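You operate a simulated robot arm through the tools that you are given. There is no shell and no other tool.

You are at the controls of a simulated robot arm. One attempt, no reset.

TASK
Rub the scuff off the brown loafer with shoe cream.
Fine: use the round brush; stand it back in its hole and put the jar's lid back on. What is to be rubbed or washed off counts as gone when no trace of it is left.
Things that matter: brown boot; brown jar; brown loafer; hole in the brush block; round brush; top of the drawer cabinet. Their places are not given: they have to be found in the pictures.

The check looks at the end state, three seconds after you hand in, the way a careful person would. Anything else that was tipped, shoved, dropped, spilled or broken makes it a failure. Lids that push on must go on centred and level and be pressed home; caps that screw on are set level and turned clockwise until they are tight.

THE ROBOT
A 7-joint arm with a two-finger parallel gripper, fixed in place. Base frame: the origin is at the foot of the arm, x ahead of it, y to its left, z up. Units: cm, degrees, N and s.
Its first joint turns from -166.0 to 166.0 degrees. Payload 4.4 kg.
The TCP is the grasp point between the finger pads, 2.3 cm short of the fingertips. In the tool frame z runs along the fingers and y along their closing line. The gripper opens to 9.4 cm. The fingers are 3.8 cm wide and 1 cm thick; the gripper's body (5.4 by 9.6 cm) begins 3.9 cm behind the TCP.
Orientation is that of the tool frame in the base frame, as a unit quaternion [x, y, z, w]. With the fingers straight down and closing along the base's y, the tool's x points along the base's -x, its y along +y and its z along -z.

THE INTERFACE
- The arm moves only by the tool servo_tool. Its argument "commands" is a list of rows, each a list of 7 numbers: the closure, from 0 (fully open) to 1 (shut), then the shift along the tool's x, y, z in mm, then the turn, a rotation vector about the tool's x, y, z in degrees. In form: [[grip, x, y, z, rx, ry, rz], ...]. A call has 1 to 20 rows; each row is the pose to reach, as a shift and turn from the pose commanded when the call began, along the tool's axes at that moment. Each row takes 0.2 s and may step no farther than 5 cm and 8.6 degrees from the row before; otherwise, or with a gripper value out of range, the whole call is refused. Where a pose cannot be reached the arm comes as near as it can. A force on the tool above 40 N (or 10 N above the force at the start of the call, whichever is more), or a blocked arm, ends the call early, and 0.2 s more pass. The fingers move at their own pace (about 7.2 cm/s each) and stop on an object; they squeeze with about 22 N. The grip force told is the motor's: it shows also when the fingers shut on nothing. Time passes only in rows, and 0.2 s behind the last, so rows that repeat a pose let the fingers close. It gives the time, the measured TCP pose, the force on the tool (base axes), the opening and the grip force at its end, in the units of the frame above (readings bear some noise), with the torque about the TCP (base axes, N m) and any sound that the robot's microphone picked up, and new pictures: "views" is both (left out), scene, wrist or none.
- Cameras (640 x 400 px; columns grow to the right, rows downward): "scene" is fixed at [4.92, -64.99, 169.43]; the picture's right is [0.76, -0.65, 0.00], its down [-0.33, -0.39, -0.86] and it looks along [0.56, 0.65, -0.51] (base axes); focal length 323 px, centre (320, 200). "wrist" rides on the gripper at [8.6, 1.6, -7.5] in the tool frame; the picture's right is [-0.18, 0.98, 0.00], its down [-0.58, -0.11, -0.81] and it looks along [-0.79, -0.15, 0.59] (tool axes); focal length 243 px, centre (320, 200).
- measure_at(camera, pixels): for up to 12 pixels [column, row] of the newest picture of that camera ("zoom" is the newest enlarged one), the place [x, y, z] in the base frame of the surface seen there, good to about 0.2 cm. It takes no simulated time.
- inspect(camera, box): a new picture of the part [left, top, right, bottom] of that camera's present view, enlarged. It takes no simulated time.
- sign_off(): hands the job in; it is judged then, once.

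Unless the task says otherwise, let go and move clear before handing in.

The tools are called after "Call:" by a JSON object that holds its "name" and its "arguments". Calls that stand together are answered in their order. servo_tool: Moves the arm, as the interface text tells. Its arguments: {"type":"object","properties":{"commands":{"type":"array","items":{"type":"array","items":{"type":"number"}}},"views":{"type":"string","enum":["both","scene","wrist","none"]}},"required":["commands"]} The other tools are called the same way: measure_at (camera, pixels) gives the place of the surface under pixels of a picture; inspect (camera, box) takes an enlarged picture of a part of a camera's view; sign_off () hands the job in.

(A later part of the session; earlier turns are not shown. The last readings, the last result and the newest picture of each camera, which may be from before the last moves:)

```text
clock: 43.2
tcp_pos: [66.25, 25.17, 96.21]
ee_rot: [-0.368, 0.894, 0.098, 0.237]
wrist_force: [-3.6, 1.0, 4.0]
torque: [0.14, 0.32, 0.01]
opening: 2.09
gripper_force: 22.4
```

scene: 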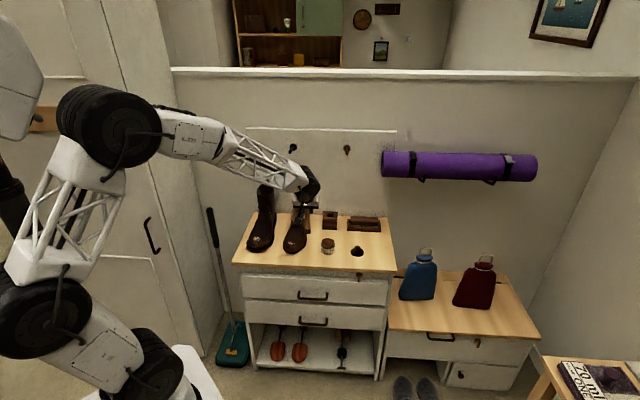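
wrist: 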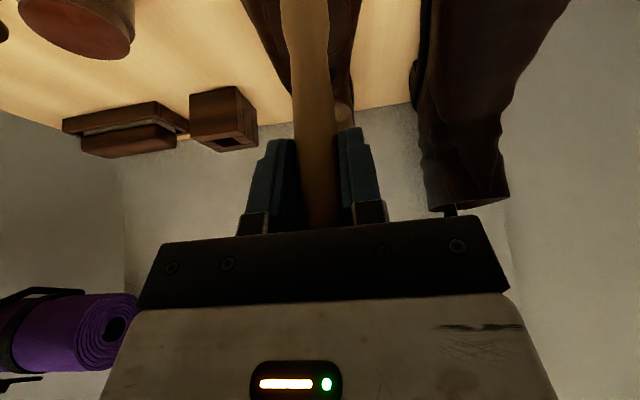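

Contact at 4 N. I'll stroke fore and aft along the shoe's length at three side positions with light pressure.

Call:
{"name": "servo_tool", "arguments": {"commands": [[1, 4.8, 0, -1.7, 0, 0, 0], [1, 9.7, 0, -3.3, 0, 0, 0], [1, 4.8, 0, -1.7, 0, 0, 0], [1, 0.3, 0, 0.4, 0, 0, 0], [1, -4.1, 0, 2.9, 0, 0, 0], [1, -8.3, 0, 5.7, 0, 0, 0], [1, -4.1, 0, 2.9, 0, 0, 0], [1, 0.3, 4, 0.4, 0, 0, 0], [1, 0.6, 9, 0.9, 0, 0, 0], [1, 5.1, 9, -1.2, 0, 0, 0], [1, 10, 9, -2.8, 0, 0, 0], [1, 5.1, 9, -1.2, 0, 0, 0], [1, 0.6, 9, 0.9, 0, 0, 0], [1, -3.8, 9, 3.4, 0, 0, 0], [1, -8, 9, 6.2, 0, 0, 0], [1, -3.8, 9, 3.4, 0, 0, 0], [1, 0.6, 9, 0.9, 0, 0, 0], [1, 0.3, 4, 0.4, 0, 0, 0], [1, 0, 0, 0, 0, 0, 0]], "views": "scene"}}

Call:
{"name": "inspect", "arguments": {"camera": "scene", "box": [280, 225, 312, 260]}}

```text
clock: 47.2
tcp_pos: [66.38, 25.31, 96.1]
ee_rot: [-0.367, 0.894, 0.098, 0.237]
wrist_force: [0.3, 0.2, -0.1]
torque: [-0.02, -0.01, 0.0]
opening: 2.07
gripper_force: 22.0
```

scene: 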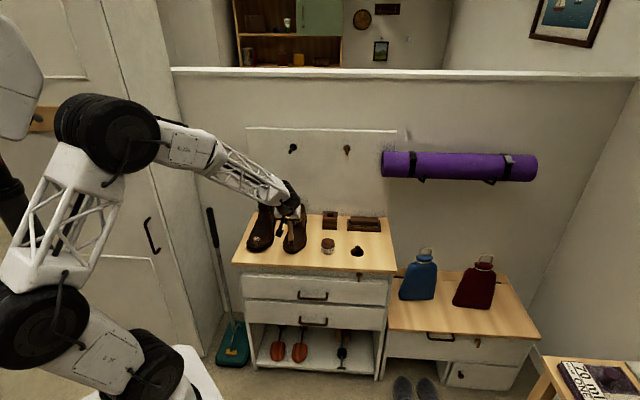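

```text
11.43 times, centred on (296, 242) of scene
```

zoom: 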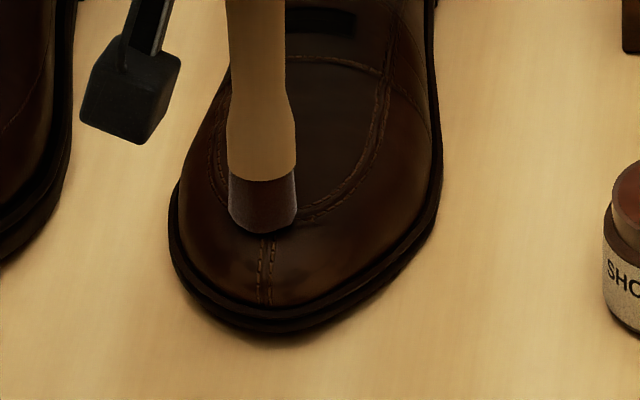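

The loafer hasn't moved further, and no scuff shows around the brush. I'll lift away and check the toe.

Call:
{"name": "servo_tool", "arguments": {"commands": [[1, -7, 0, -12, 0, 0, 0], [1, -20, -10, -34.6, 0, 0, 0], [1, -30, -40, -52, 0, 0, 0], [1, -30, -75, -52, 0, 0, 0], [1, -30, -75, -52, 0, 0, 0]], "views": "scene"}}

Call:
{"name": "inspect", "arguments": {"camera": "scene", "box": [285, 235, 305, 252]}}

Call:
{"name": "inspect", "arguments": {"camera": "scene", "box": [270, 200, 330, 260]}}

```text
clock: 48.4
tcp_pos: [71.11, 19.71, 101.98]
ee_rot: [-0.368, 0.893, 0.099, 0.237]
wrist_force: [-0.2, 0.2, -0.7]
torque: [0.0, -0.01, 0.01]
opening: 2.09
gripper_force: 22.0
```

scene: 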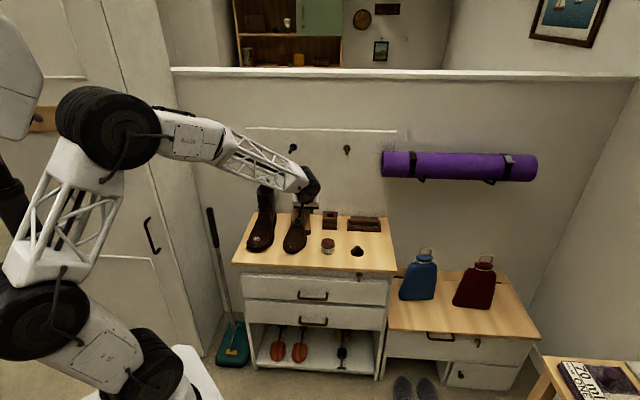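

```text
16.00 times, centred on (295, 244) of scene
```

zoom: 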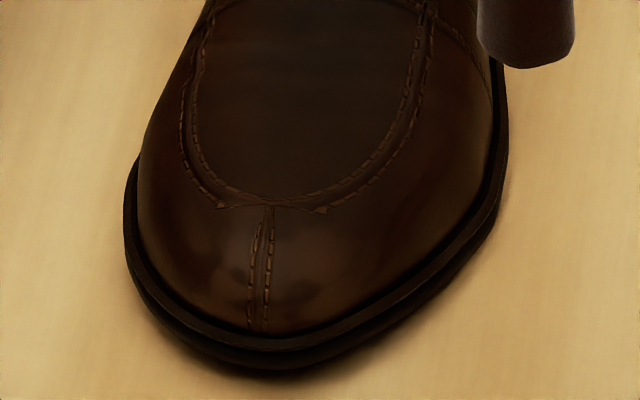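

```text
6.67 times, centred on (300, 230) of scene
```

zoom: 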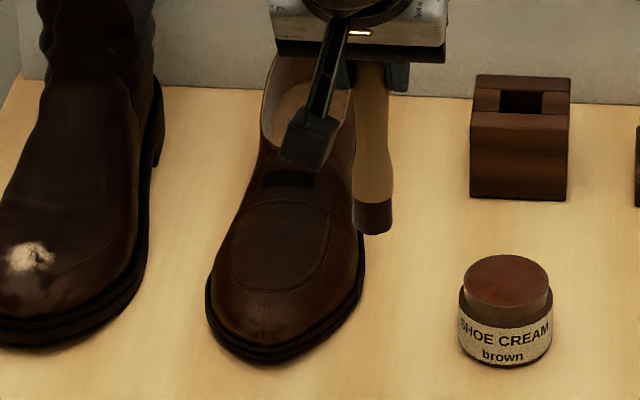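

The scuff looks gone. I'll zoom in closer on the toe to make sure there's no faint trace.

Call:
{"name": "inspect", "arguments": {"camera": "scene", "box": [287, 239, 299, 247]}}

```text
16.00 times, centred on (293, 243) of scene
```

zoom: 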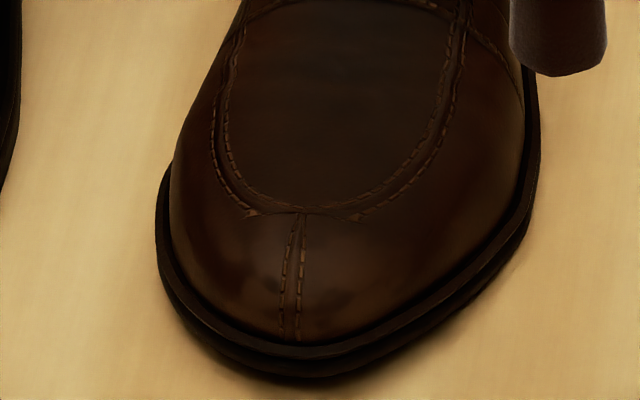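

The toe looks clean apart from symmetrical seam details at (250,213) and (355,215). I'll check the wrist camera's present view for a second angle.

Call:
{"name": "inspect", "arguments": {"camera": "wrist", "box": [0, 0, 640, 400]}}

```text
1.00 times, centred on (320, 200) of wrist (not enlarged: the box is as wide or as high as the picture)
```

zoom: 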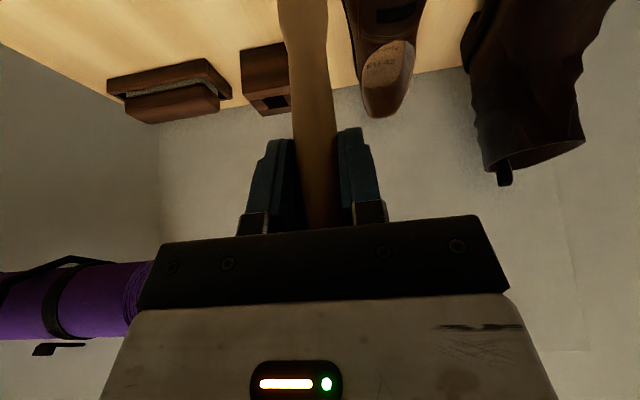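

The toe is out of the wrist camera's view. I'll back away from the wall by 18 cm and sideways so the camera looks onto the toe from the front.

Call:
{"name": "servo_tool", "arguments": {"commands": [[1, 30, 12, -18, 0, 0, 0], [1, 62, 26, -36, 0, 0, 0], [1, 94, 40, -54, 0, 0, 0], [1, 125, 55, -72, 0, 0, 0], [1, 156, 70, -90, 0, 0, 0], [1, 156, 70, -90, 0, 0, 0]]}}

Call:
{"name": "inspect", "arguments": {"camera": "wrist", "box": [250, 0, 430, 112]}}

```text
clock: 49.8
tcp_pos: [53.64, 11.82, 102.41]
ee_rot: [-0.367, 0.894, 0.099, 0.237]
wrist_force: [0.9, 0.4, -0.7]
torque: [-0.01, -0.03, -0.04]
opening: 2.06
gripper_force: 21.6
```

scene: 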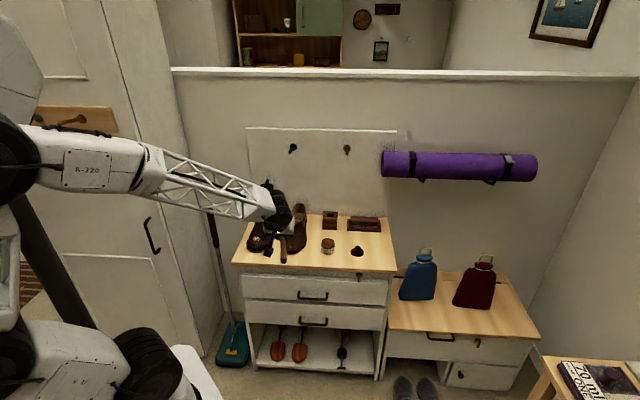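
wrist: 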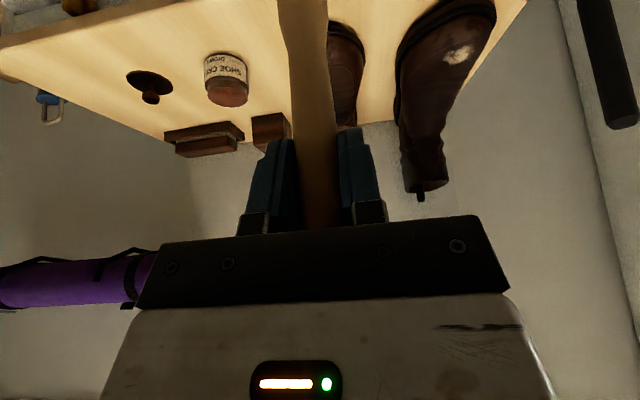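

```text
3.56 times, centred on (340, 56) of wrist
```

zoom: 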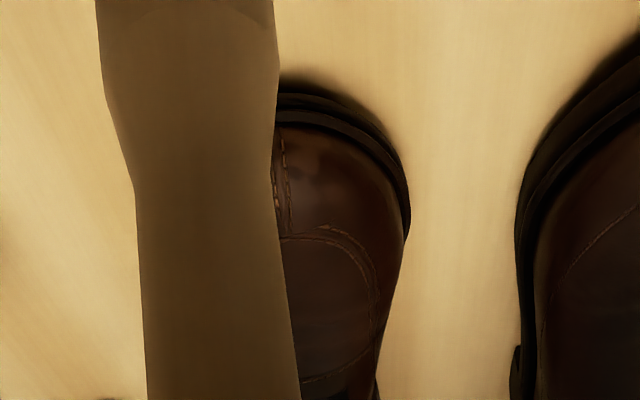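

The visible half of the toe is clean, but the handle hides the rest. I'll shift 4 cm to the right to uncover it.

Call:
{"name": "servo_tool", "arguments": {"commands": [[1, 0, -20, 0, 0, 0, 0], [1, 0, -45, 0, 0, 0, 0], [1, 0, -45, 0, 0, 0, 0]], "views": "wrist"}}

Call:
{"name": "inspect", "arguments": {"camera": "wrist", "box": [320, 0, 460, 88]}}

```text
clock: 50.6
tcp_pos: [57.03, 8.75, 102.23]
ee_rot: [-0.368, 0.893, 0.099, 0.237]
wrist_force: [-1.1, 0.1, -1.0]
torque: [-0.02, 0.01, -0.02]
opening: 2.09
gripper_force: 21.9
```

wrist: 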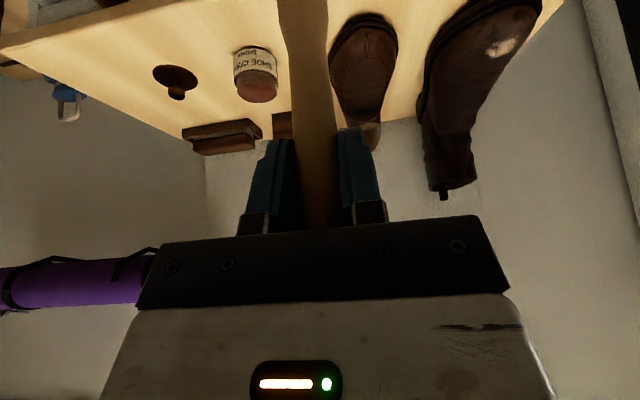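

```text
4.55 times, centred on (390, 44) of wrist
```

zoom: 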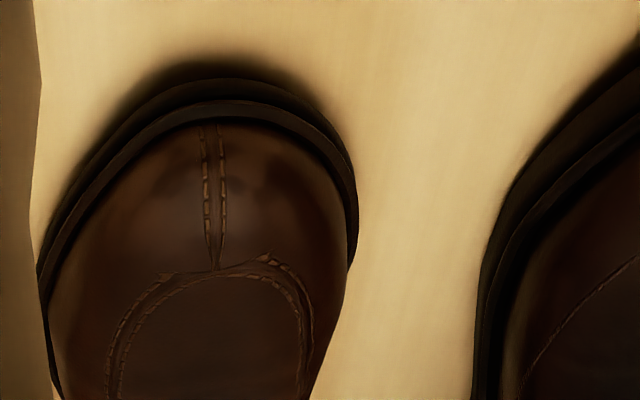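

The whole toe is clean from this angle too. Now I'll carry the brush back to above its hole at about (90.55, 27.9), tip staying at z≈90.

Call:
{"name": "servo_tool", "arguments": {"commands": [[1, -33, -10, 18.5, 0, 0, 0], [1, -68, -21, 38, 0, 0, 0], [1, -104, -32, 58.5, 0, 0, 0], [1, -140, -43, 79, 0, 0, 0], [1, -176, -54, 99, 0, 0, 0], [1, -212, -65, 119, 0, 0, 0], [1, -246, -76, 138, 0, 0, 0], [1, -276, -85, 155, 0, 0, 0], [1, -300, -93, 169, 0, 0, 0], [1, -317, -98, 178, 0, 0, 0], [1, -325.7, -100.3, 183, 0, 0, 0], [1, -325.7, -100.3, 183, 0, 0, 0], [1, -325.7, -100.3, 183, 0, 0, 0]]}}

Call:
{"name": "inspect", "arguments": {"camera": "scene", "box": [310, 185, 350, 235]}}

```text
clock: 53.4
tcp_pos: [90.39, 27.9, 102.17]
ee_rot: [-0.368, 0.894, 0.099, 0.238]
wrist_force: [0.0, 0.2, -0.6]
torque: [0.0, -0.03, -0.02]
opening: 2.08
gripper_force: 22.2
```

scene: 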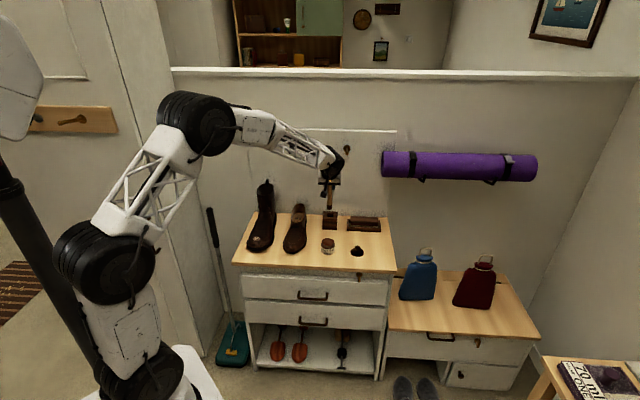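
wrist: 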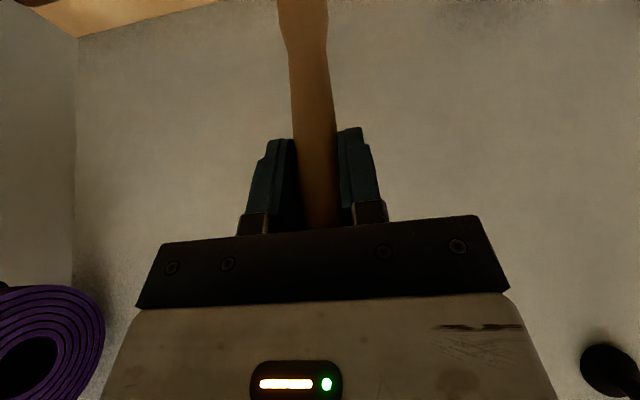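

```text
8.00 times, centred on (330, 210) of scene
```

zoom: 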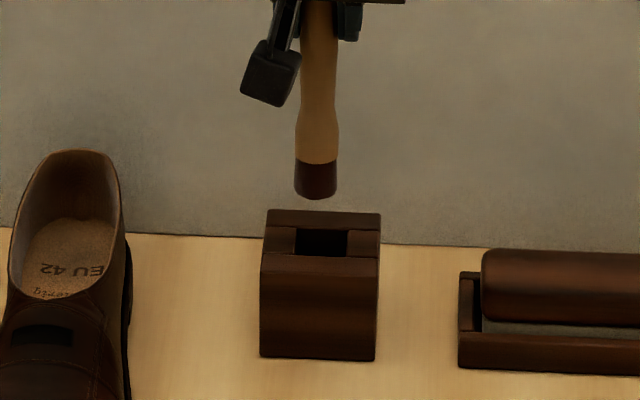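

The brush is above the hole with its tip at zoom (316,198). I'll measure the brush's lower end and the hole's edges to align them.

Call:
{"name": "measure_at", "arguments": {"camera": "zoom", "pixels": [[316, 190], [297, 185], [335, 185], [316, 197], [316, 150], [302, 150], [333, 150], [322, 258], [322, 226], [293, 242], [352, 244], [322, 252]]}}

Call:
{"name": "inspect", "arguments": {"camera": "scene", "box": [315, 200, 345, 225]}}

```text
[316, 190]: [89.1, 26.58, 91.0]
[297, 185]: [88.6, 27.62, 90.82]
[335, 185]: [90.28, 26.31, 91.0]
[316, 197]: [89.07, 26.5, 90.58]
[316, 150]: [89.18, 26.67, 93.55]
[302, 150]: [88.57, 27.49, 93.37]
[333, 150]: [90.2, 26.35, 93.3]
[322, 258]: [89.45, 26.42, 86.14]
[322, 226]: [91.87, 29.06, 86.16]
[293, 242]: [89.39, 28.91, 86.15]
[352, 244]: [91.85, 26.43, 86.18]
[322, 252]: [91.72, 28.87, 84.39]
```

```text
16.00 times, centred on (330, 212) of scene
```

zoom: 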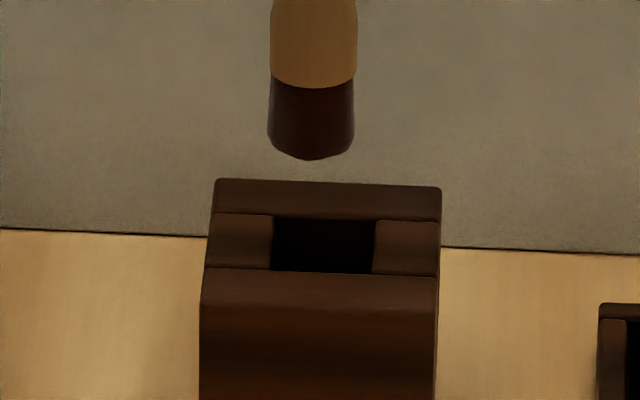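

The brush's lower end sits at about (89.7, 27.3) while the TCP is at (90.4, 27.9), so it has swung ~4.5° in the grip. I'll measure the hole's edges precisely before correcting.

Call:
{"name": "measure_at", "arguments": {"camera": "zoom", "pixels": [[269, 242], [378, 246], [322, 213], [322, 277], [225, 215], [440, 220], [210, 265], [437, 272], [312, 150], [270, 120], [353, 120], [312, 30]]}}

Call:
{"name": "measure_at", "arguments": {"camera": "scene", "pixels": [[330, 188], [330, 192], [330, 196], [330, 200], [330, 204], [330, 207]]}}

```text
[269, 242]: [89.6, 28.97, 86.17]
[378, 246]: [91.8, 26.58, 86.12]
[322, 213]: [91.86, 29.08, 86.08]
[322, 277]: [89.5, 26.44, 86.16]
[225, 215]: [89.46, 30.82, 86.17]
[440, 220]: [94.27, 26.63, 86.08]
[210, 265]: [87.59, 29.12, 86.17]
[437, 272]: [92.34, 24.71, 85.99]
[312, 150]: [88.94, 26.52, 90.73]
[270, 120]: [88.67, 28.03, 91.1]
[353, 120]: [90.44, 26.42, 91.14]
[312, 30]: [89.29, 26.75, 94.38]
```

```text
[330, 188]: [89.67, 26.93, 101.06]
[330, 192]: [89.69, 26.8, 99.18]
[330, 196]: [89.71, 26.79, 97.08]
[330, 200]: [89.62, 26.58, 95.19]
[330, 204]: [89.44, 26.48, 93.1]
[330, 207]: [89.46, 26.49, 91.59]
```

The hole centre is (90.67, 27.74), about 3.0 × 3.3 cm. I'll turn the tool 4.5° about its y-axis to bring the brush upright and nudge 2 mm toward the hole centre, then re-measure.

Call:
{"name": "servo_tool", "arguments": {"commands": [[1, -0.9, -1, 0.5, 0, -2.2, 0], [1, -1.7, -2.5, 1, 0, -4.5, 0], [1, -1.7, -2.5, 1, 0, -4.5, 0]], "views": "scene"}}

Call:
{"name": "inspect", "arguments": {"camera": "scene", "box": [315, 185, 345, 220]}}

```text
clock: 54.2
tcp_pos: [90.7, 27.87, 102.31]
ee_rot: [-0.362, 0.884, 0.112, 0.273]
wrist_force: [0.1, -0.6, 0.0]
torque: [-0.02, -0.02, 0.01]
opening: 2.05
gripper_force: 22.1
```

scene: 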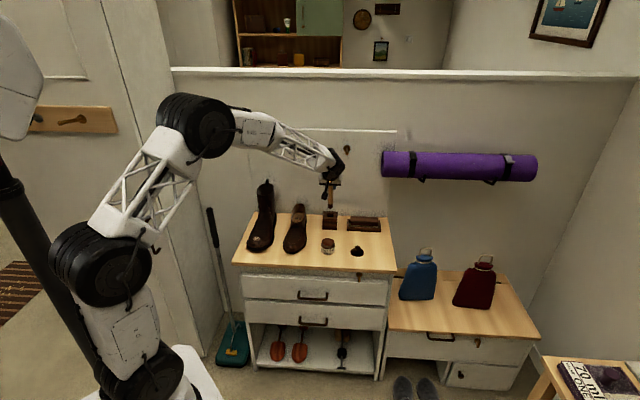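

```text
11.43 times, centred on (330, 202) of scene
```

zoom: 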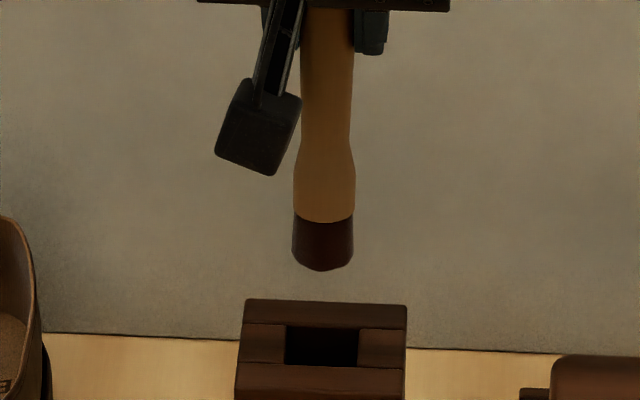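

The brush now looks upright (tip at zoom 323,268). I'll measure it at several heights.

Call:
{"name": "measure_at", "arguments": {"camera": "zoom", "pixels": [[323, 240], [323, 262], [294, 240], [352, 240], [326, 190], [297, 185], [354, 185], [328, 130], [304, 130], [351, 130], [328, 60], [328, 90]]}}

```text
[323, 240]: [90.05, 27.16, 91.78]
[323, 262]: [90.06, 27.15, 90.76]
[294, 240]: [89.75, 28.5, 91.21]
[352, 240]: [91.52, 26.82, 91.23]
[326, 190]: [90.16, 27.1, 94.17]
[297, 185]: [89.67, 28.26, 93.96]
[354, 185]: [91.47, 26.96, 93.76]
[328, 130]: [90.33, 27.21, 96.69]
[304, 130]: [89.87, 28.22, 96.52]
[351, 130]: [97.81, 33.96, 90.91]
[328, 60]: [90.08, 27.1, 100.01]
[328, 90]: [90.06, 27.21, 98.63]
```

The brush axis (90.68, 27.8) is upright and centred on the hole (90.67, 27.74). I'll lower it halfway in and check for side forces.

Call:
{"name": "servo_tool", "arguments": {"commands": [[1, 11.3, 0, 16.5, 0, 0, 0], [1, 20.3, 0, 29.7, 0, 0, 0], [1, 24.8, 0, 36.3, 0, 0, 0], [1, 29.3, 0, 42.9, 0, 0, 0], [1, 33.8, 0, 49.5, 0, 0, 0], [1, 33.8, 0, 49.5, 0, 0, 0]]}}

Call:
{"name": "inspect", "arguments": {"camera": "scene", "box": [315, 185, 345, 225]}}

```text
clock: 55.5
tcp_pos: [90.94, 28.07, 97.06]
ee_rot: [-0.364, 0.882, 0.113, 0.276]
wrist_force: [0.5, -0.3, 2.9]
torque: [0.04, -0.02, 0.01]
opening: 2.07
gripper_force: 21.8
stopped in row 6: the force on the tool passed its limit at 42 N (the readings are from after the stop); the commanded pose is now the measured one
```

scene: 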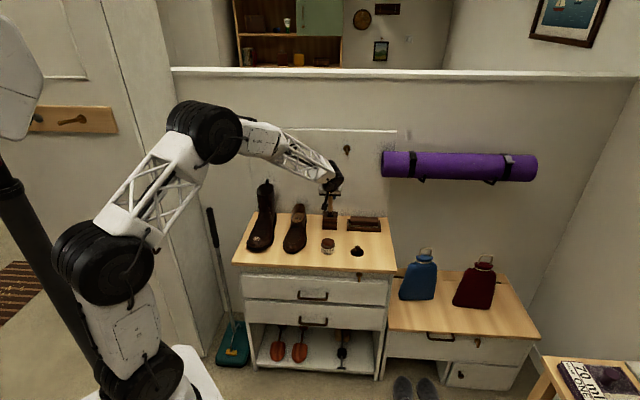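
wrist: 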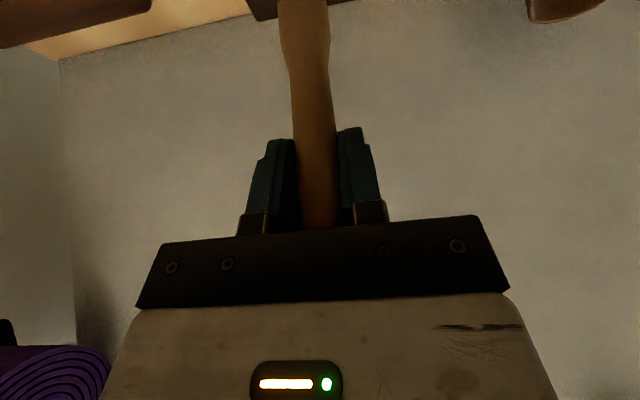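

```text
10.00 times, centred on (330, 205) of scene
```

zoom: 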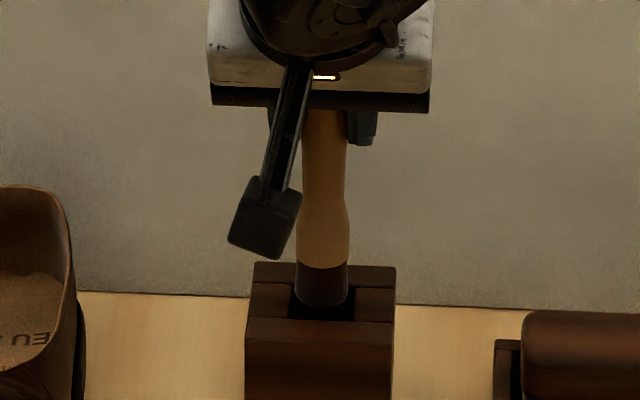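

The brush met something at 42 N; the arm stopped with the tip near the hole's rim (zoom 322,305). I'll measure the tip against the rim to see what it's touching.

Call:
{"name": "measure_at", "arguments": {"camera": "zoom", "pixels": [[322, 285], [322, 300], [322, 305], [297, 285], [346, 285], [322, 313], [322, 323], [285, 300], [360, 303], [322, 240], [302, 240], [348, 240]]}}

Call:
{"name": "inspect", "arguments": {"camera": "scene", "box": [320, 205, 340, 222]}}

```text
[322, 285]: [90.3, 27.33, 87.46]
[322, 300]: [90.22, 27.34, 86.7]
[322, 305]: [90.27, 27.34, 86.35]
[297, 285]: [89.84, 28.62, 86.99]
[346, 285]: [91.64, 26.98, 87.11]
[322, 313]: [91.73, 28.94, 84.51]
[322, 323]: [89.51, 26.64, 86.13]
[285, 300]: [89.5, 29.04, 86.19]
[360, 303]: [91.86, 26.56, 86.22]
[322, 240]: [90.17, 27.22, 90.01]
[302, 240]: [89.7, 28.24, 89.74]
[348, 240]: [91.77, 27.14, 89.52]
```

```text
16.00 times, centred on (330, 214) of scene
```

zoom: 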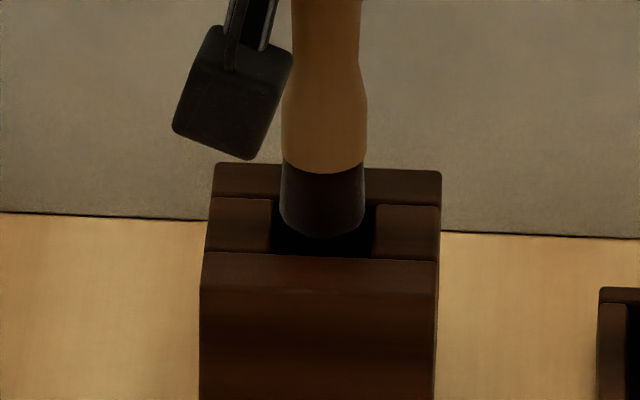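

The tip was about 4–5 mm too far toward the wall and landed on the back lip, sliding ~1 cm up in the grip; the block hasn't moved. I'll lift 1.5 cm, shift 4.5 mm away from the wall, and re-measure.

Call:
{"name": "servo_tool", "arguments": {"commands": [[1, -2.8, 0, -4.1, 0, 0, 0], [1, -8.5, 0, -12.3, 0, 0, 0], [1, -4.8, 0, -14.9, 0, 0, 0], [1, -4.8, 0, -14.9, 0, 0, 0]]}}

Call:
{"name": "inspect", "arguments": {"camera": "scene", "box": [315, 185, 345, 225]}}

```text
clock: 56.5
tcp_pos: [90.53, 27.77, 98.52]
ee_rot: [-0.363, 0.883, 0.112, 0.274]
wrist_force: [0.3, 0.5, -0.7]
torque: [0.02, 0.0, -0.01]
opening: 2.05
gripper_force: 21.9
```

scene: 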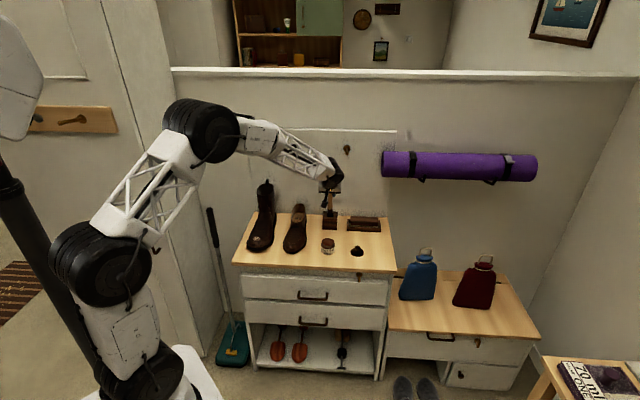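
wrist: 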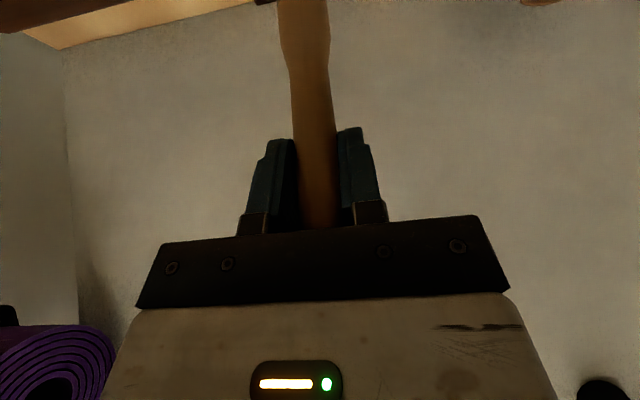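

```text
10.00 times, centred on (330, 205) of scene
```

zoom: 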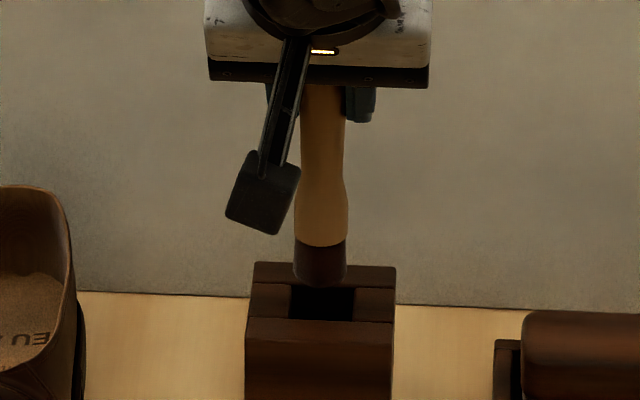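

I'll measure the brush silhouette at several heights now.

Call:
{"name": "measure_at", "arguments": {"camera": "zoom", "pixels": [[320, 260], [320, 275], [320, 283], [296, 262], [344, 262], [321, 200], [297, 205], [346, 205], [324, 110], [324, 150], [306, 120], [342, 120]]}}

Call:
{"name": "measure_at", "arguments": {"camera": "zoom", "pixels": [[320, 280], [320, 268], [320, 252], [321, 235], [321, 220], [322, 180], [323, 165], [324, 130], [324, 95], [285, 300], [360, 303], [322, 325]]}}

```text
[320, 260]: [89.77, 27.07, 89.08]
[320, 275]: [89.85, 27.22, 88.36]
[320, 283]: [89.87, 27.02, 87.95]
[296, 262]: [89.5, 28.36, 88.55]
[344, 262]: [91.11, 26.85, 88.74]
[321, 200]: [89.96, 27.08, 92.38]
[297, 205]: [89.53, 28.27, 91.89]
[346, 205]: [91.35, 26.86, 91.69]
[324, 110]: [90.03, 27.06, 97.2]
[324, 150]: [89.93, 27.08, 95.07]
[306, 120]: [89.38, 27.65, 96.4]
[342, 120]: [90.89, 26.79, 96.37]
```

```text
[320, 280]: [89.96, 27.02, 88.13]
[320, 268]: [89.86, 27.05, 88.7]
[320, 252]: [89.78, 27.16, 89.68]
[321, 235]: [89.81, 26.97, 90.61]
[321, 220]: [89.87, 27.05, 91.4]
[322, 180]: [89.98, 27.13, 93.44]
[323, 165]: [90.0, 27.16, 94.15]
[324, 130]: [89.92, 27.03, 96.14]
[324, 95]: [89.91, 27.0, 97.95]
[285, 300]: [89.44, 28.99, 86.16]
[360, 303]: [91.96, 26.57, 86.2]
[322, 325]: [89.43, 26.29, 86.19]
```

The brush is upright again, its tip axis about 1.5 mm off the hole centre. I'll correct that and descend in small steps, checking after 3 cm.

Call:
{"name": "servo_tool", "arguments": {"commands": [[1, 1.1, -1.5, -0.7, 0, 0, 0], [1, 3.9, -1.5, 3.4, 0, 0, 0], [1, 6.7, -1.5, 7.5, 0, 0, 0], [1, 9.6, -1.5, 11.6, 0, 0, 0], [1, 12.4, -1.5, 15.8, 0, 0, 0], [1, 15.2, -1.5, 19.9, 0, 0, 0], [1, 18, -1.5, 24, 0, 0, 0]]}}

Call:
{"name": "inspect", "arguments": {"camera": "scene", "box": [315, 185, 345, 225]}}

```text
clock: 58.1
tcp_pos: [90.67, 27.78, 95.54]
ee_rot: [-0.363, 0.883, 0.112, 0.275]
wrist_force: [-0.2, 0.3, 0.0]
torque: [0.02, 0.01, 0.0]
opening: 2.04
gripper_force: 21.6
```

scene: 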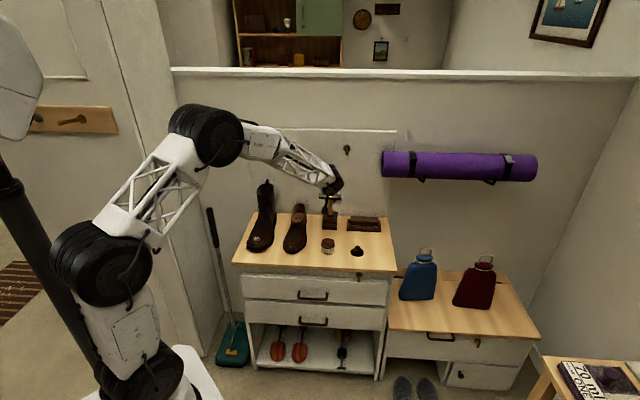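
wrist: 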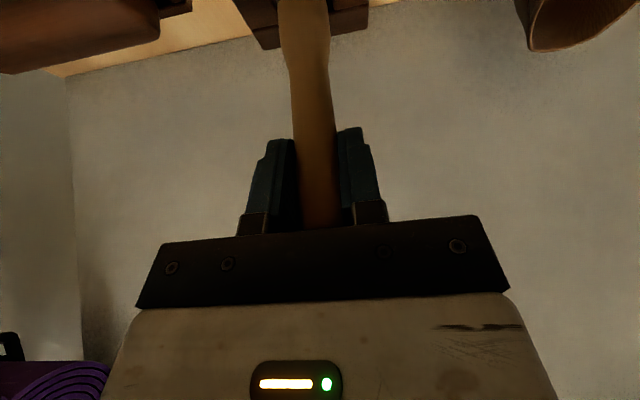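

```text
10.00 times, centred on (330, 205) of scene
```

zoom: 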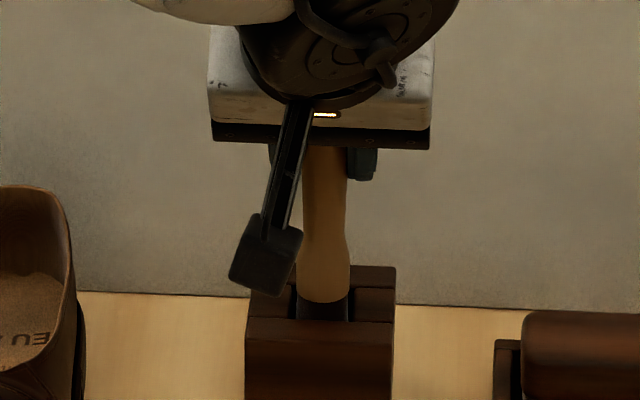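

The bristles are now inside the hole with no side force. I'll continue down toward the hole's floor, slowing near the end.

Call:
{"name": "servo_tool", "arguments": {"commands": [[1, 4.5, 0, 6.6, 0, 0, 0], [1, 9, 0, 13.2, 0, 0, 0], [1, 13.6, 0, 19.8, 0, 0, 0], [1, 17.5, 0, 25.5, 0, 0, 0], [1, 20, 0, 29.2, 0, 0, 0], [1, 21.5, 0, 31.3, 0, 0, 0]]}}

Call:
{"name": "inspect", "arguments": {"camera": "scene", "box": [315, 185, 345, 225]}}

```text
clock: 59.5
tcp_pos: [90.56, 27.51, 91.6]
ee_rot: [-0.364, 0.883, 0.112, 0.275]
wrist_force: [-0.2, 0.4, 0.1]
torque: [-0.02, 0.01, -0.01]
opening: 2.08
gripper_force: 22.4
```

scene: 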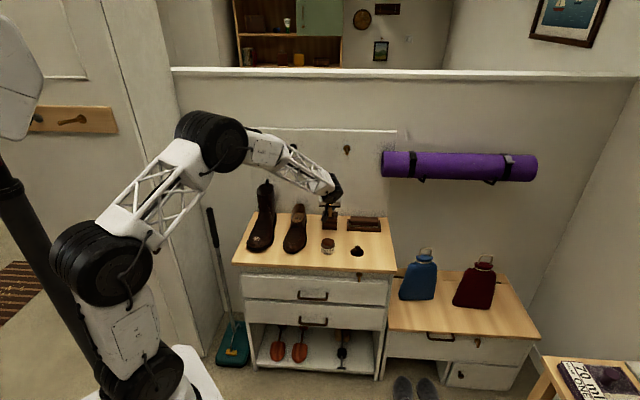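
wrist: 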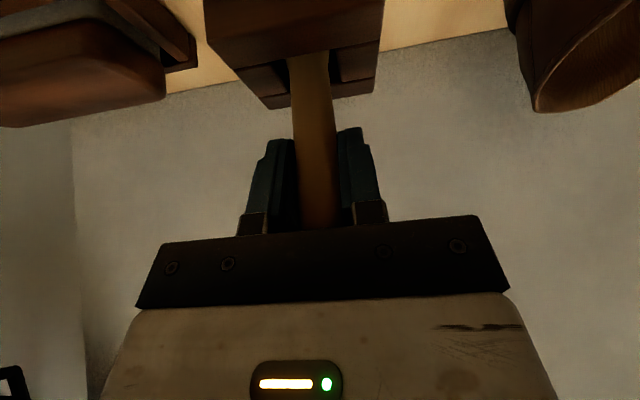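

```text
10.00 times, centred on (330, 205) of scene
```

zoom: 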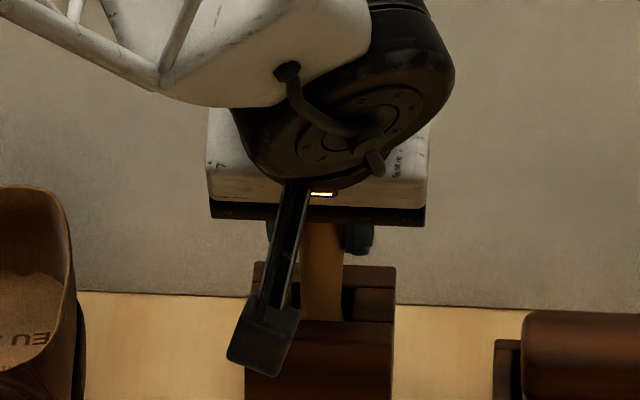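

The brush is deep in the hole with no force yet (TCP z 91.6). I'll step down another 2 mm looking for floor contact.

Call:
{"name": "servo_tool", "arguments": {"commands": [[1, 0.6, 0, 0.8, 0, 0, 0], [1, 1.1, 0, 1.6, 0, 0, 0], [1, 1.1, 0, 1.6, 0, 0, 0]], "views": "none"}}

```text
clock: 60.3
tcp_pos: [90.65, 27.45, 91.52]
ee_rot: [-0.363, 0.883, 0.113, 0.275]
wrist_force: [-1.2, -1.7, 10.6]
torque: [-0.24, 0.19, 0.0]
opening: 2.07
gripper_force: 21.5
```

Floor contact at 10.6 N: the brush is seated. I'll open the fingers and back out along the finger direction.

Call:
{"name": "servo_tool", "arguments": {"commands": [[0.6, 0, 0, 0, 0, 0, 0], [0.4, 0, 0, 0, 0, 0, 0], [0.2, 0, 0, 0, 0, 0, 0], [0.2, 0, 0, 0, 0, 0, 0], [0.2, 0, 0, -10, 0, 0, 0], [0.2, 0, 0, -35, 0, 0, 0], [0.2, 0, 0, -70, 0, 0, 0], [0.2, 0, 0, -110, 0, 0, 0], [0.2, 0, 0, -110, 0, 0, 0]]}}

Call:
{"name": "inspect", "arguments": {"camera": "scene", "box": [300, 180, 360, 240]}}

Call:
{"name": "inspect", "arguments": {"camera": "wrist", "box": [240, 0, 420, 140]}}

```text
clock: 62.3
tcp_pos: [86.23, 23.31, 100.6]
ee_rot: [-0.363, 0.883, 0.113, 0.275]
wrist_force: [0.6, -0.4, -0.7]
torque: [-0.01, -0.04, 0.01]
opening: 7.5
gripper_force: 0.1
```

scene: 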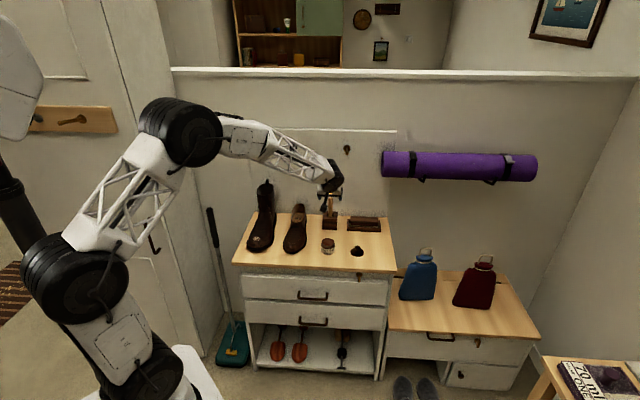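
wrist: 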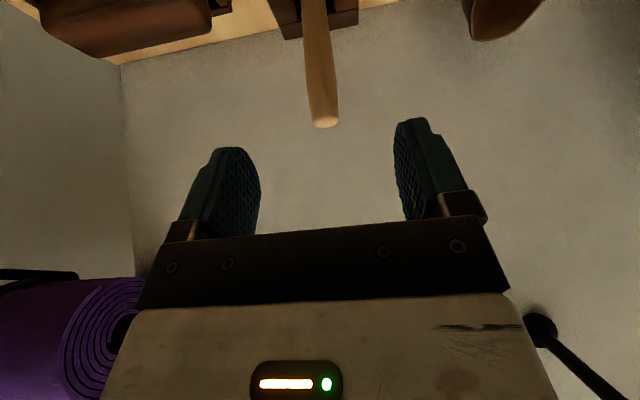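

```text
6.67 times, centred on (330, 210) of scene
```

zoom: 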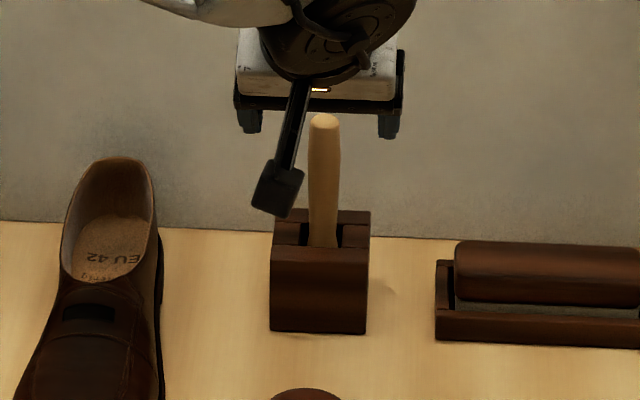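

```text
2.86 times, centred on (330, 70) of wrist
```

zoom: 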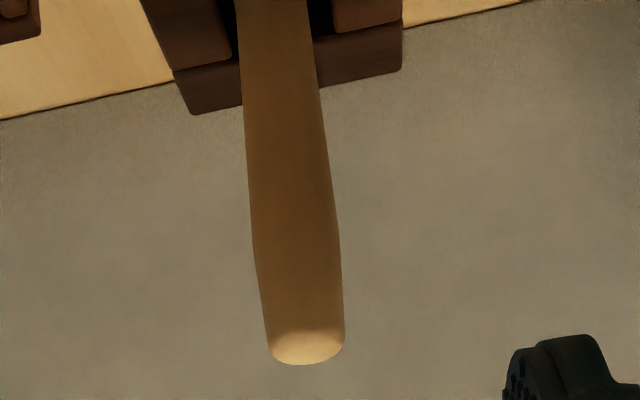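

The brush stands in its hole again with the handle upright. Now I'll move back from the wall to above the lid at (86.55, 5.85) and straighten the tool to point straight down.

Call:
{"name": "servo_tool", "arguments": {"commands": [[0.3, 15, -15, -20, 0, 0, 0], [0.3, 35, -45, -42, 0, 0, 0], [0.3, 55, -80, -65, 0, 0, 0], [0.3, 73, -110, -84, 0, 0, 0], [0.3, 82, -126, -93, 0, 6, 0], [0.3, 82, -126, -93, 0, 13, 0], [0.3, 82, -126, -93, 0, 20, 0], [0.3, 82, -126, -93, 0, 27, 0], [0.3, 82, -126, -93, 0, 34.6, 0], [0.3, 82, -126, -93, 0, 34.6, 0]]}}

Call:
{"name": "inspect", "arguments": {"camera": "wrist", "box": [240, 0, 420, 112]}}

Call:
{"name": "inspect", "arguments": {"camera": "scene", "box": [230, 170, 400, 276]}}

```text
clock: 64.5
tcp_pos: [86.48, 5.81, 103.75]
ee_rot: [-0.38, 0.925, -0.001, -0.001]
wrist_force: [0.5, 0.1, -0.3]
torque: [0.03, 0.0, 0.0]
opening: 6.58
gripper_force: 0.1
```

scene: 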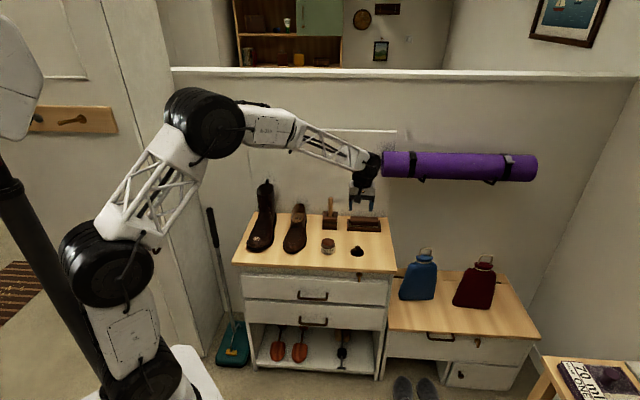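
wrist: 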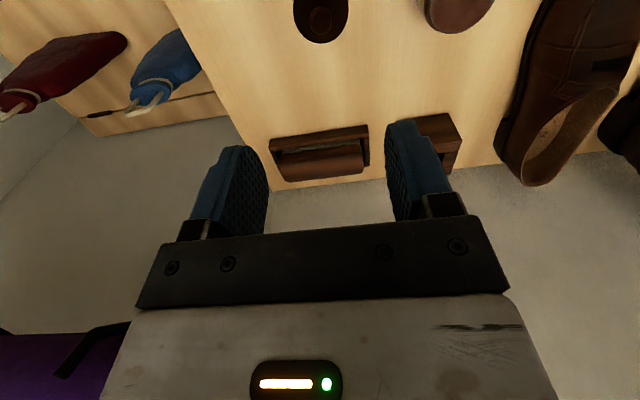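

```text
3.56 times, centred on (330, 56) of wrist
```

zoom: 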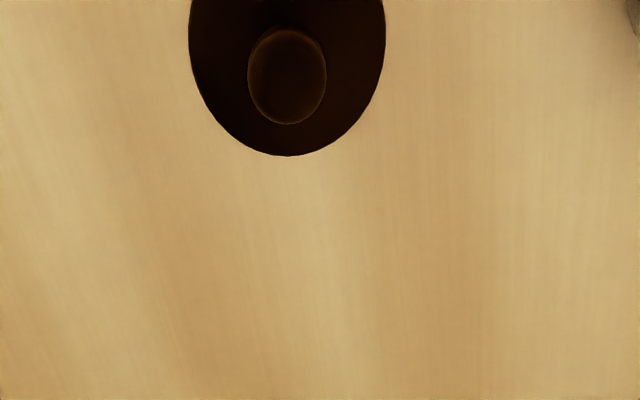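

```text
3.76 times, centred on (315, 223) of scene
```

zoom: 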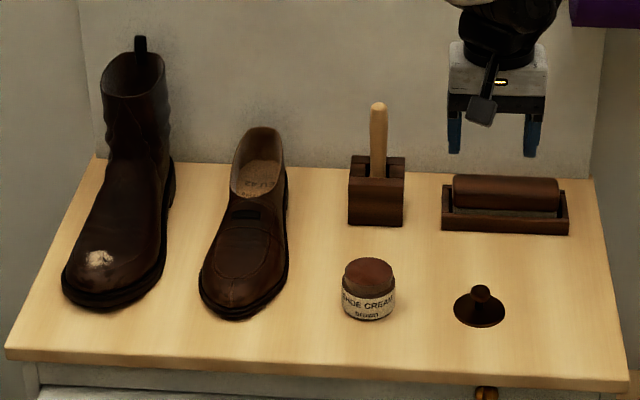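

Everything is in place: brush upright in its block, jar open, lid at (480,308 in zoom). I'll measure the lid knob and the jar rim precisely.

Call:
{"name": "measure_at", "arguments": {"camera": "wrist", "pixels": [[320.7, 21.6], [310.5, 21.6], [331, 21.6], [320.7, 10], [320.7, 32.5], [320.7, 42], [296, 15], [345, 15]]}}

Call:
{"name": "measure_at", "arguments": {"camera": "zoom", "pixels": [[368, 258], [368, 288], [346, 272], [391, 272], [368, 272], [379, 108], [379, 150], [481, 290], [470, 290], [492, 290], [457, 308], [503, 308]]}}

```text
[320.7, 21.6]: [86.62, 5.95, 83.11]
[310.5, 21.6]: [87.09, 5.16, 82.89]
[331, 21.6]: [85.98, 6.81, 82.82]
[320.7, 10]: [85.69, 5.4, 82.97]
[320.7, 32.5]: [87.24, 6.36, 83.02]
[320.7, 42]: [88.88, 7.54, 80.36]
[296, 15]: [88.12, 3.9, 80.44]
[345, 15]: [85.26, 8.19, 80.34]
```

```text
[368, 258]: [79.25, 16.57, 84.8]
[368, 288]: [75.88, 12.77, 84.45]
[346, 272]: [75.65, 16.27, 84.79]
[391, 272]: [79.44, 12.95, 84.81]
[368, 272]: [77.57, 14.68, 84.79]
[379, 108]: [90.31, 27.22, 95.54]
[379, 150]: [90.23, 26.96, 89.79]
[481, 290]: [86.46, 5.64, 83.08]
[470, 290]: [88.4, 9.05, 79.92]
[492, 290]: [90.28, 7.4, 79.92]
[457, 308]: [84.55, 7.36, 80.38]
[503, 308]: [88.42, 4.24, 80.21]
```

The knob is at (86.5, 5.92), top z 83.1, and the jar rim is centred at about (77.6, 14.7). I'll lower around the knob to TCP z≈83.15 with the fingers open.

Call:
{"name": "servo_tool", "arguments": {"commands": [[0.3, -0.9, 0.6, 40, 0, 0, 0], [0.3, -0.9, 0.6, 80, 0, 0, 0], [0.3, -0.9, 0.6, 120, 0, 0, 0], [0.3, -0.9, 0.6, 155, 0, 0, 0], [0.3, -0.9, 0.6, 180, 0, 0, 0], [0.3, -0.9, 0.6, 195, 0, 0, 0], [0.3, -0.9, 0.6, 202, 0, 0, 0], [0.3, -0.9, 0.6, 206, 0, 0, 0], [0.3, -0.9, 0.6, 206, 0, 0, 0]]}}

Call:
{"name": "inspect", "arguments": {"camera": "wrist", "box": [220, 30, 420, 230]}}

```text
clock: 66.5
tcp_pos: [86.75, 5.97, 83.07]
ee_rot: [-0.38, 0.925, 0.0, 0.0]
wrist_force: [0.1, 0.6, 0.5]
torque: [0.03, -0.03, -0.02]
opening: 6.57
gripper_force: 0.0
```

scene: 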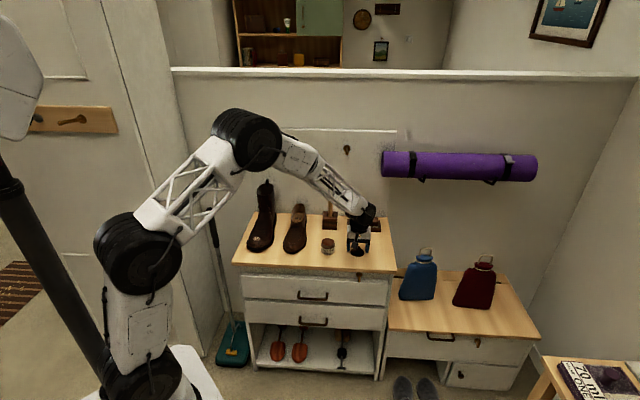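
wrist: 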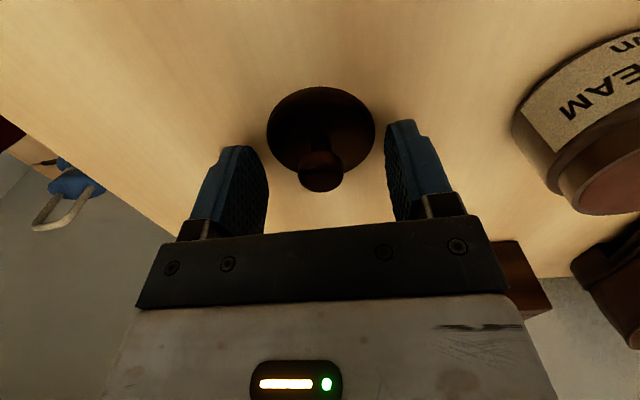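

```text
2.00 times, centred on (320, 130) of wrist
```

zoom: 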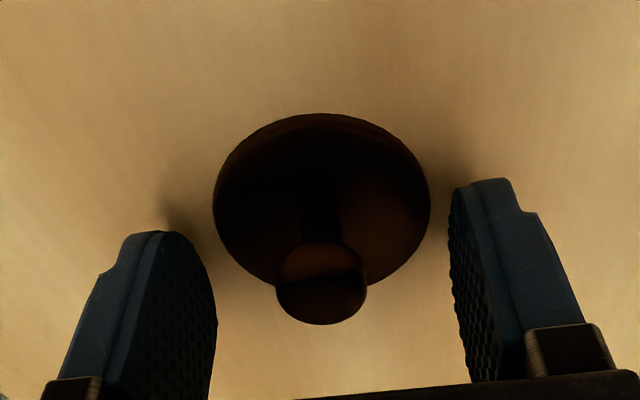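

The knob is centred between the fingers at col 320. I'll close on it.

Call:
{"name": "servo_tool", "arguments": {"commands": [[1, 0, 0, 0, 0, 0, 0], [1, 0, 0, 0, 0, 0, 0], [1, 0, 0, 0, 0, 0, 0], [1, 0, 0, 0, 0, 0, 0], [1, 0, 0, 0, 0, 0, 0]], "views": "wrist"}}

```text
clock: 67.7
tcp_pos: [86.59, 5.86, 83.26]
ee_rot: [-0.382, 0.924, -0.001, 0.002]
wrist_force: [0.7, -0.3, 1.2]
torque: [0.05, -0.01, 0.0]
opening: 2.02
gripper_force: 22.3
```

wrist: 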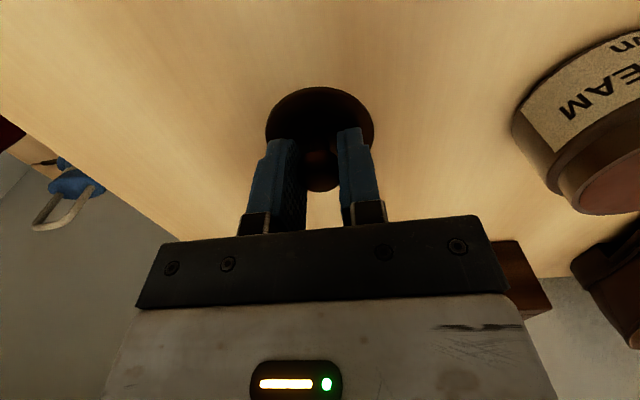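

The knob is gripped at 2.02 cm. I'll lift it straight up and carry it over the jar.

Call:
{"name": "servo_tool", "arguments": {"commands": [[1, 0, 0, -10, 0, 0, 0], [1, 0, 0, -35, 0, 0, 0], [1, 0, 0, -70, 0, 0, 0], [1, 0, 0, -110, 0, 0, 0], [1, 0, 5, -140, 0, 0, 0], [1, 0, 35, -145, 0, 0, 0], [1, 0, 70, -145, 0, 0, 0], [1, 0, 105, -145, 0, 0, 0], [1, 0.9, 122, -145, 0, 0, 0], [1, 0.9, 126, -145, 0, 0, 0], [1, 0.9, 126, -145, 0, 0, 0]]}}

Call:
{"name": "inspect", "arguments": {"camera": "wrist", "box": [230, 0, 410, 180]}}

Call:
{"name": "inspect", "arguments": {"camera": "scene", "box": [310, 195, 350, 255]}}

```text
clock: 70.1
tcp_pos: [77.65, 14.58, 97.5]
ee_rot: [-0.38, 0.925, 0.0, 0.001]
wrist_force: [-0.2, -0.2, -0.1]
torque: [-0.04, 0.0, -0.01]
opening: 2.04
gripper_force: 21.6
```

scene: 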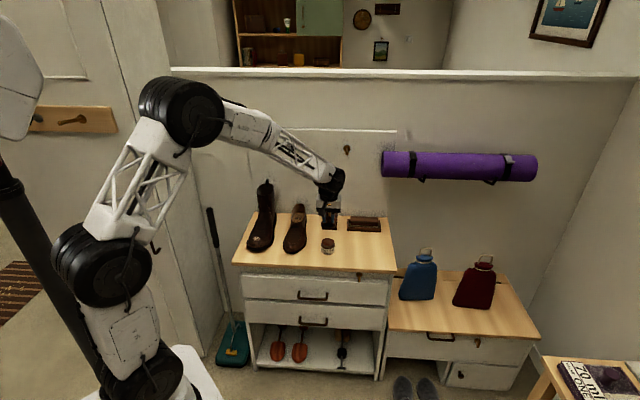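
wrist: 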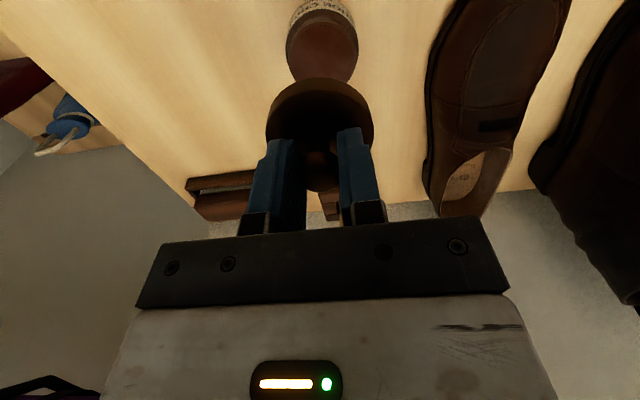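

```text
2.22 times, centred on (320, 90) of wrist
```

zoom: 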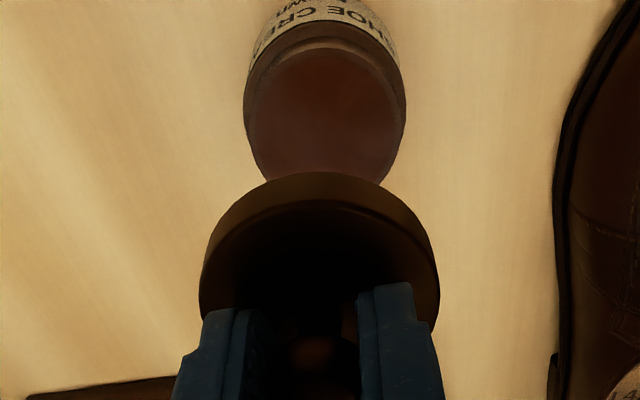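

```text
6.67 times, centred on (330, 225) of scene
```

zoom: 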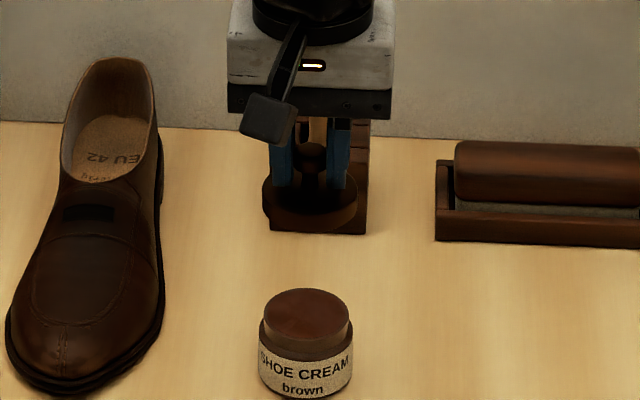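

The lid hangs level above the jar. I'll measure the jar neck and the lid rim in the same picture to check the alignment.

Call:
{"name": "measure_at", "arguments": {"camera": "zoom", "pixels": [[267, 313], [348, 313], [307, 292], [307, 334], [307, 313], [266, 202], [355, 202], [311, 226], [311, 215], [311, 208]]}}

Call:
{"name": "measure_at", "arguments": {"camera": "wrist", "pixels": [[289, 45], [356, 45], [322, 20], [322, 60], [322, 45], [320, 80], [320, 95], [270, 115], [370, 115], [300, 73], [345, 73]]}}

```text
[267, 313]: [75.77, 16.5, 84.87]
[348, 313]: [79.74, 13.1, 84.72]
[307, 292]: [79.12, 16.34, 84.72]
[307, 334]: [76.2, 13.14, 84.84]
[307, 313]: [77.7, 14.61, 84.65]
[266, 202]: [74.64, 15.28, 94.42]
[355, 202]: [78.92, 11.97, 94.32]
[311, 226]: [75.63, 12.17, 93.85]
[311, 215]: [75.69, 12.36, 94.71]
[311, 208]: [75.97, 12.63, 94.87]
```

```text
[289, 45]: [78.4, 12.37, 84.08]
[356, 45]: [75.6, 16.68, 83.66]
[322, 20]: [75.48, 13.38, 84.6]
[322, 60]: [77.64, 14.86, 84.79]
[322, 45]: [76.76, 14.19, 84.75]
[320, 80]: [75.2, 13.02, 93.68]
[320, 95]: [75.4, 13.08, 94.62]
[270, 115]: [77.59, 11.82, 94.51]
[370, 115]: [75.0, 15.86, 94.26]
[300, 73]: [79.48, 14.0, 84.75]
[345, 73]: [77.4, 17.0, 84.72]
```

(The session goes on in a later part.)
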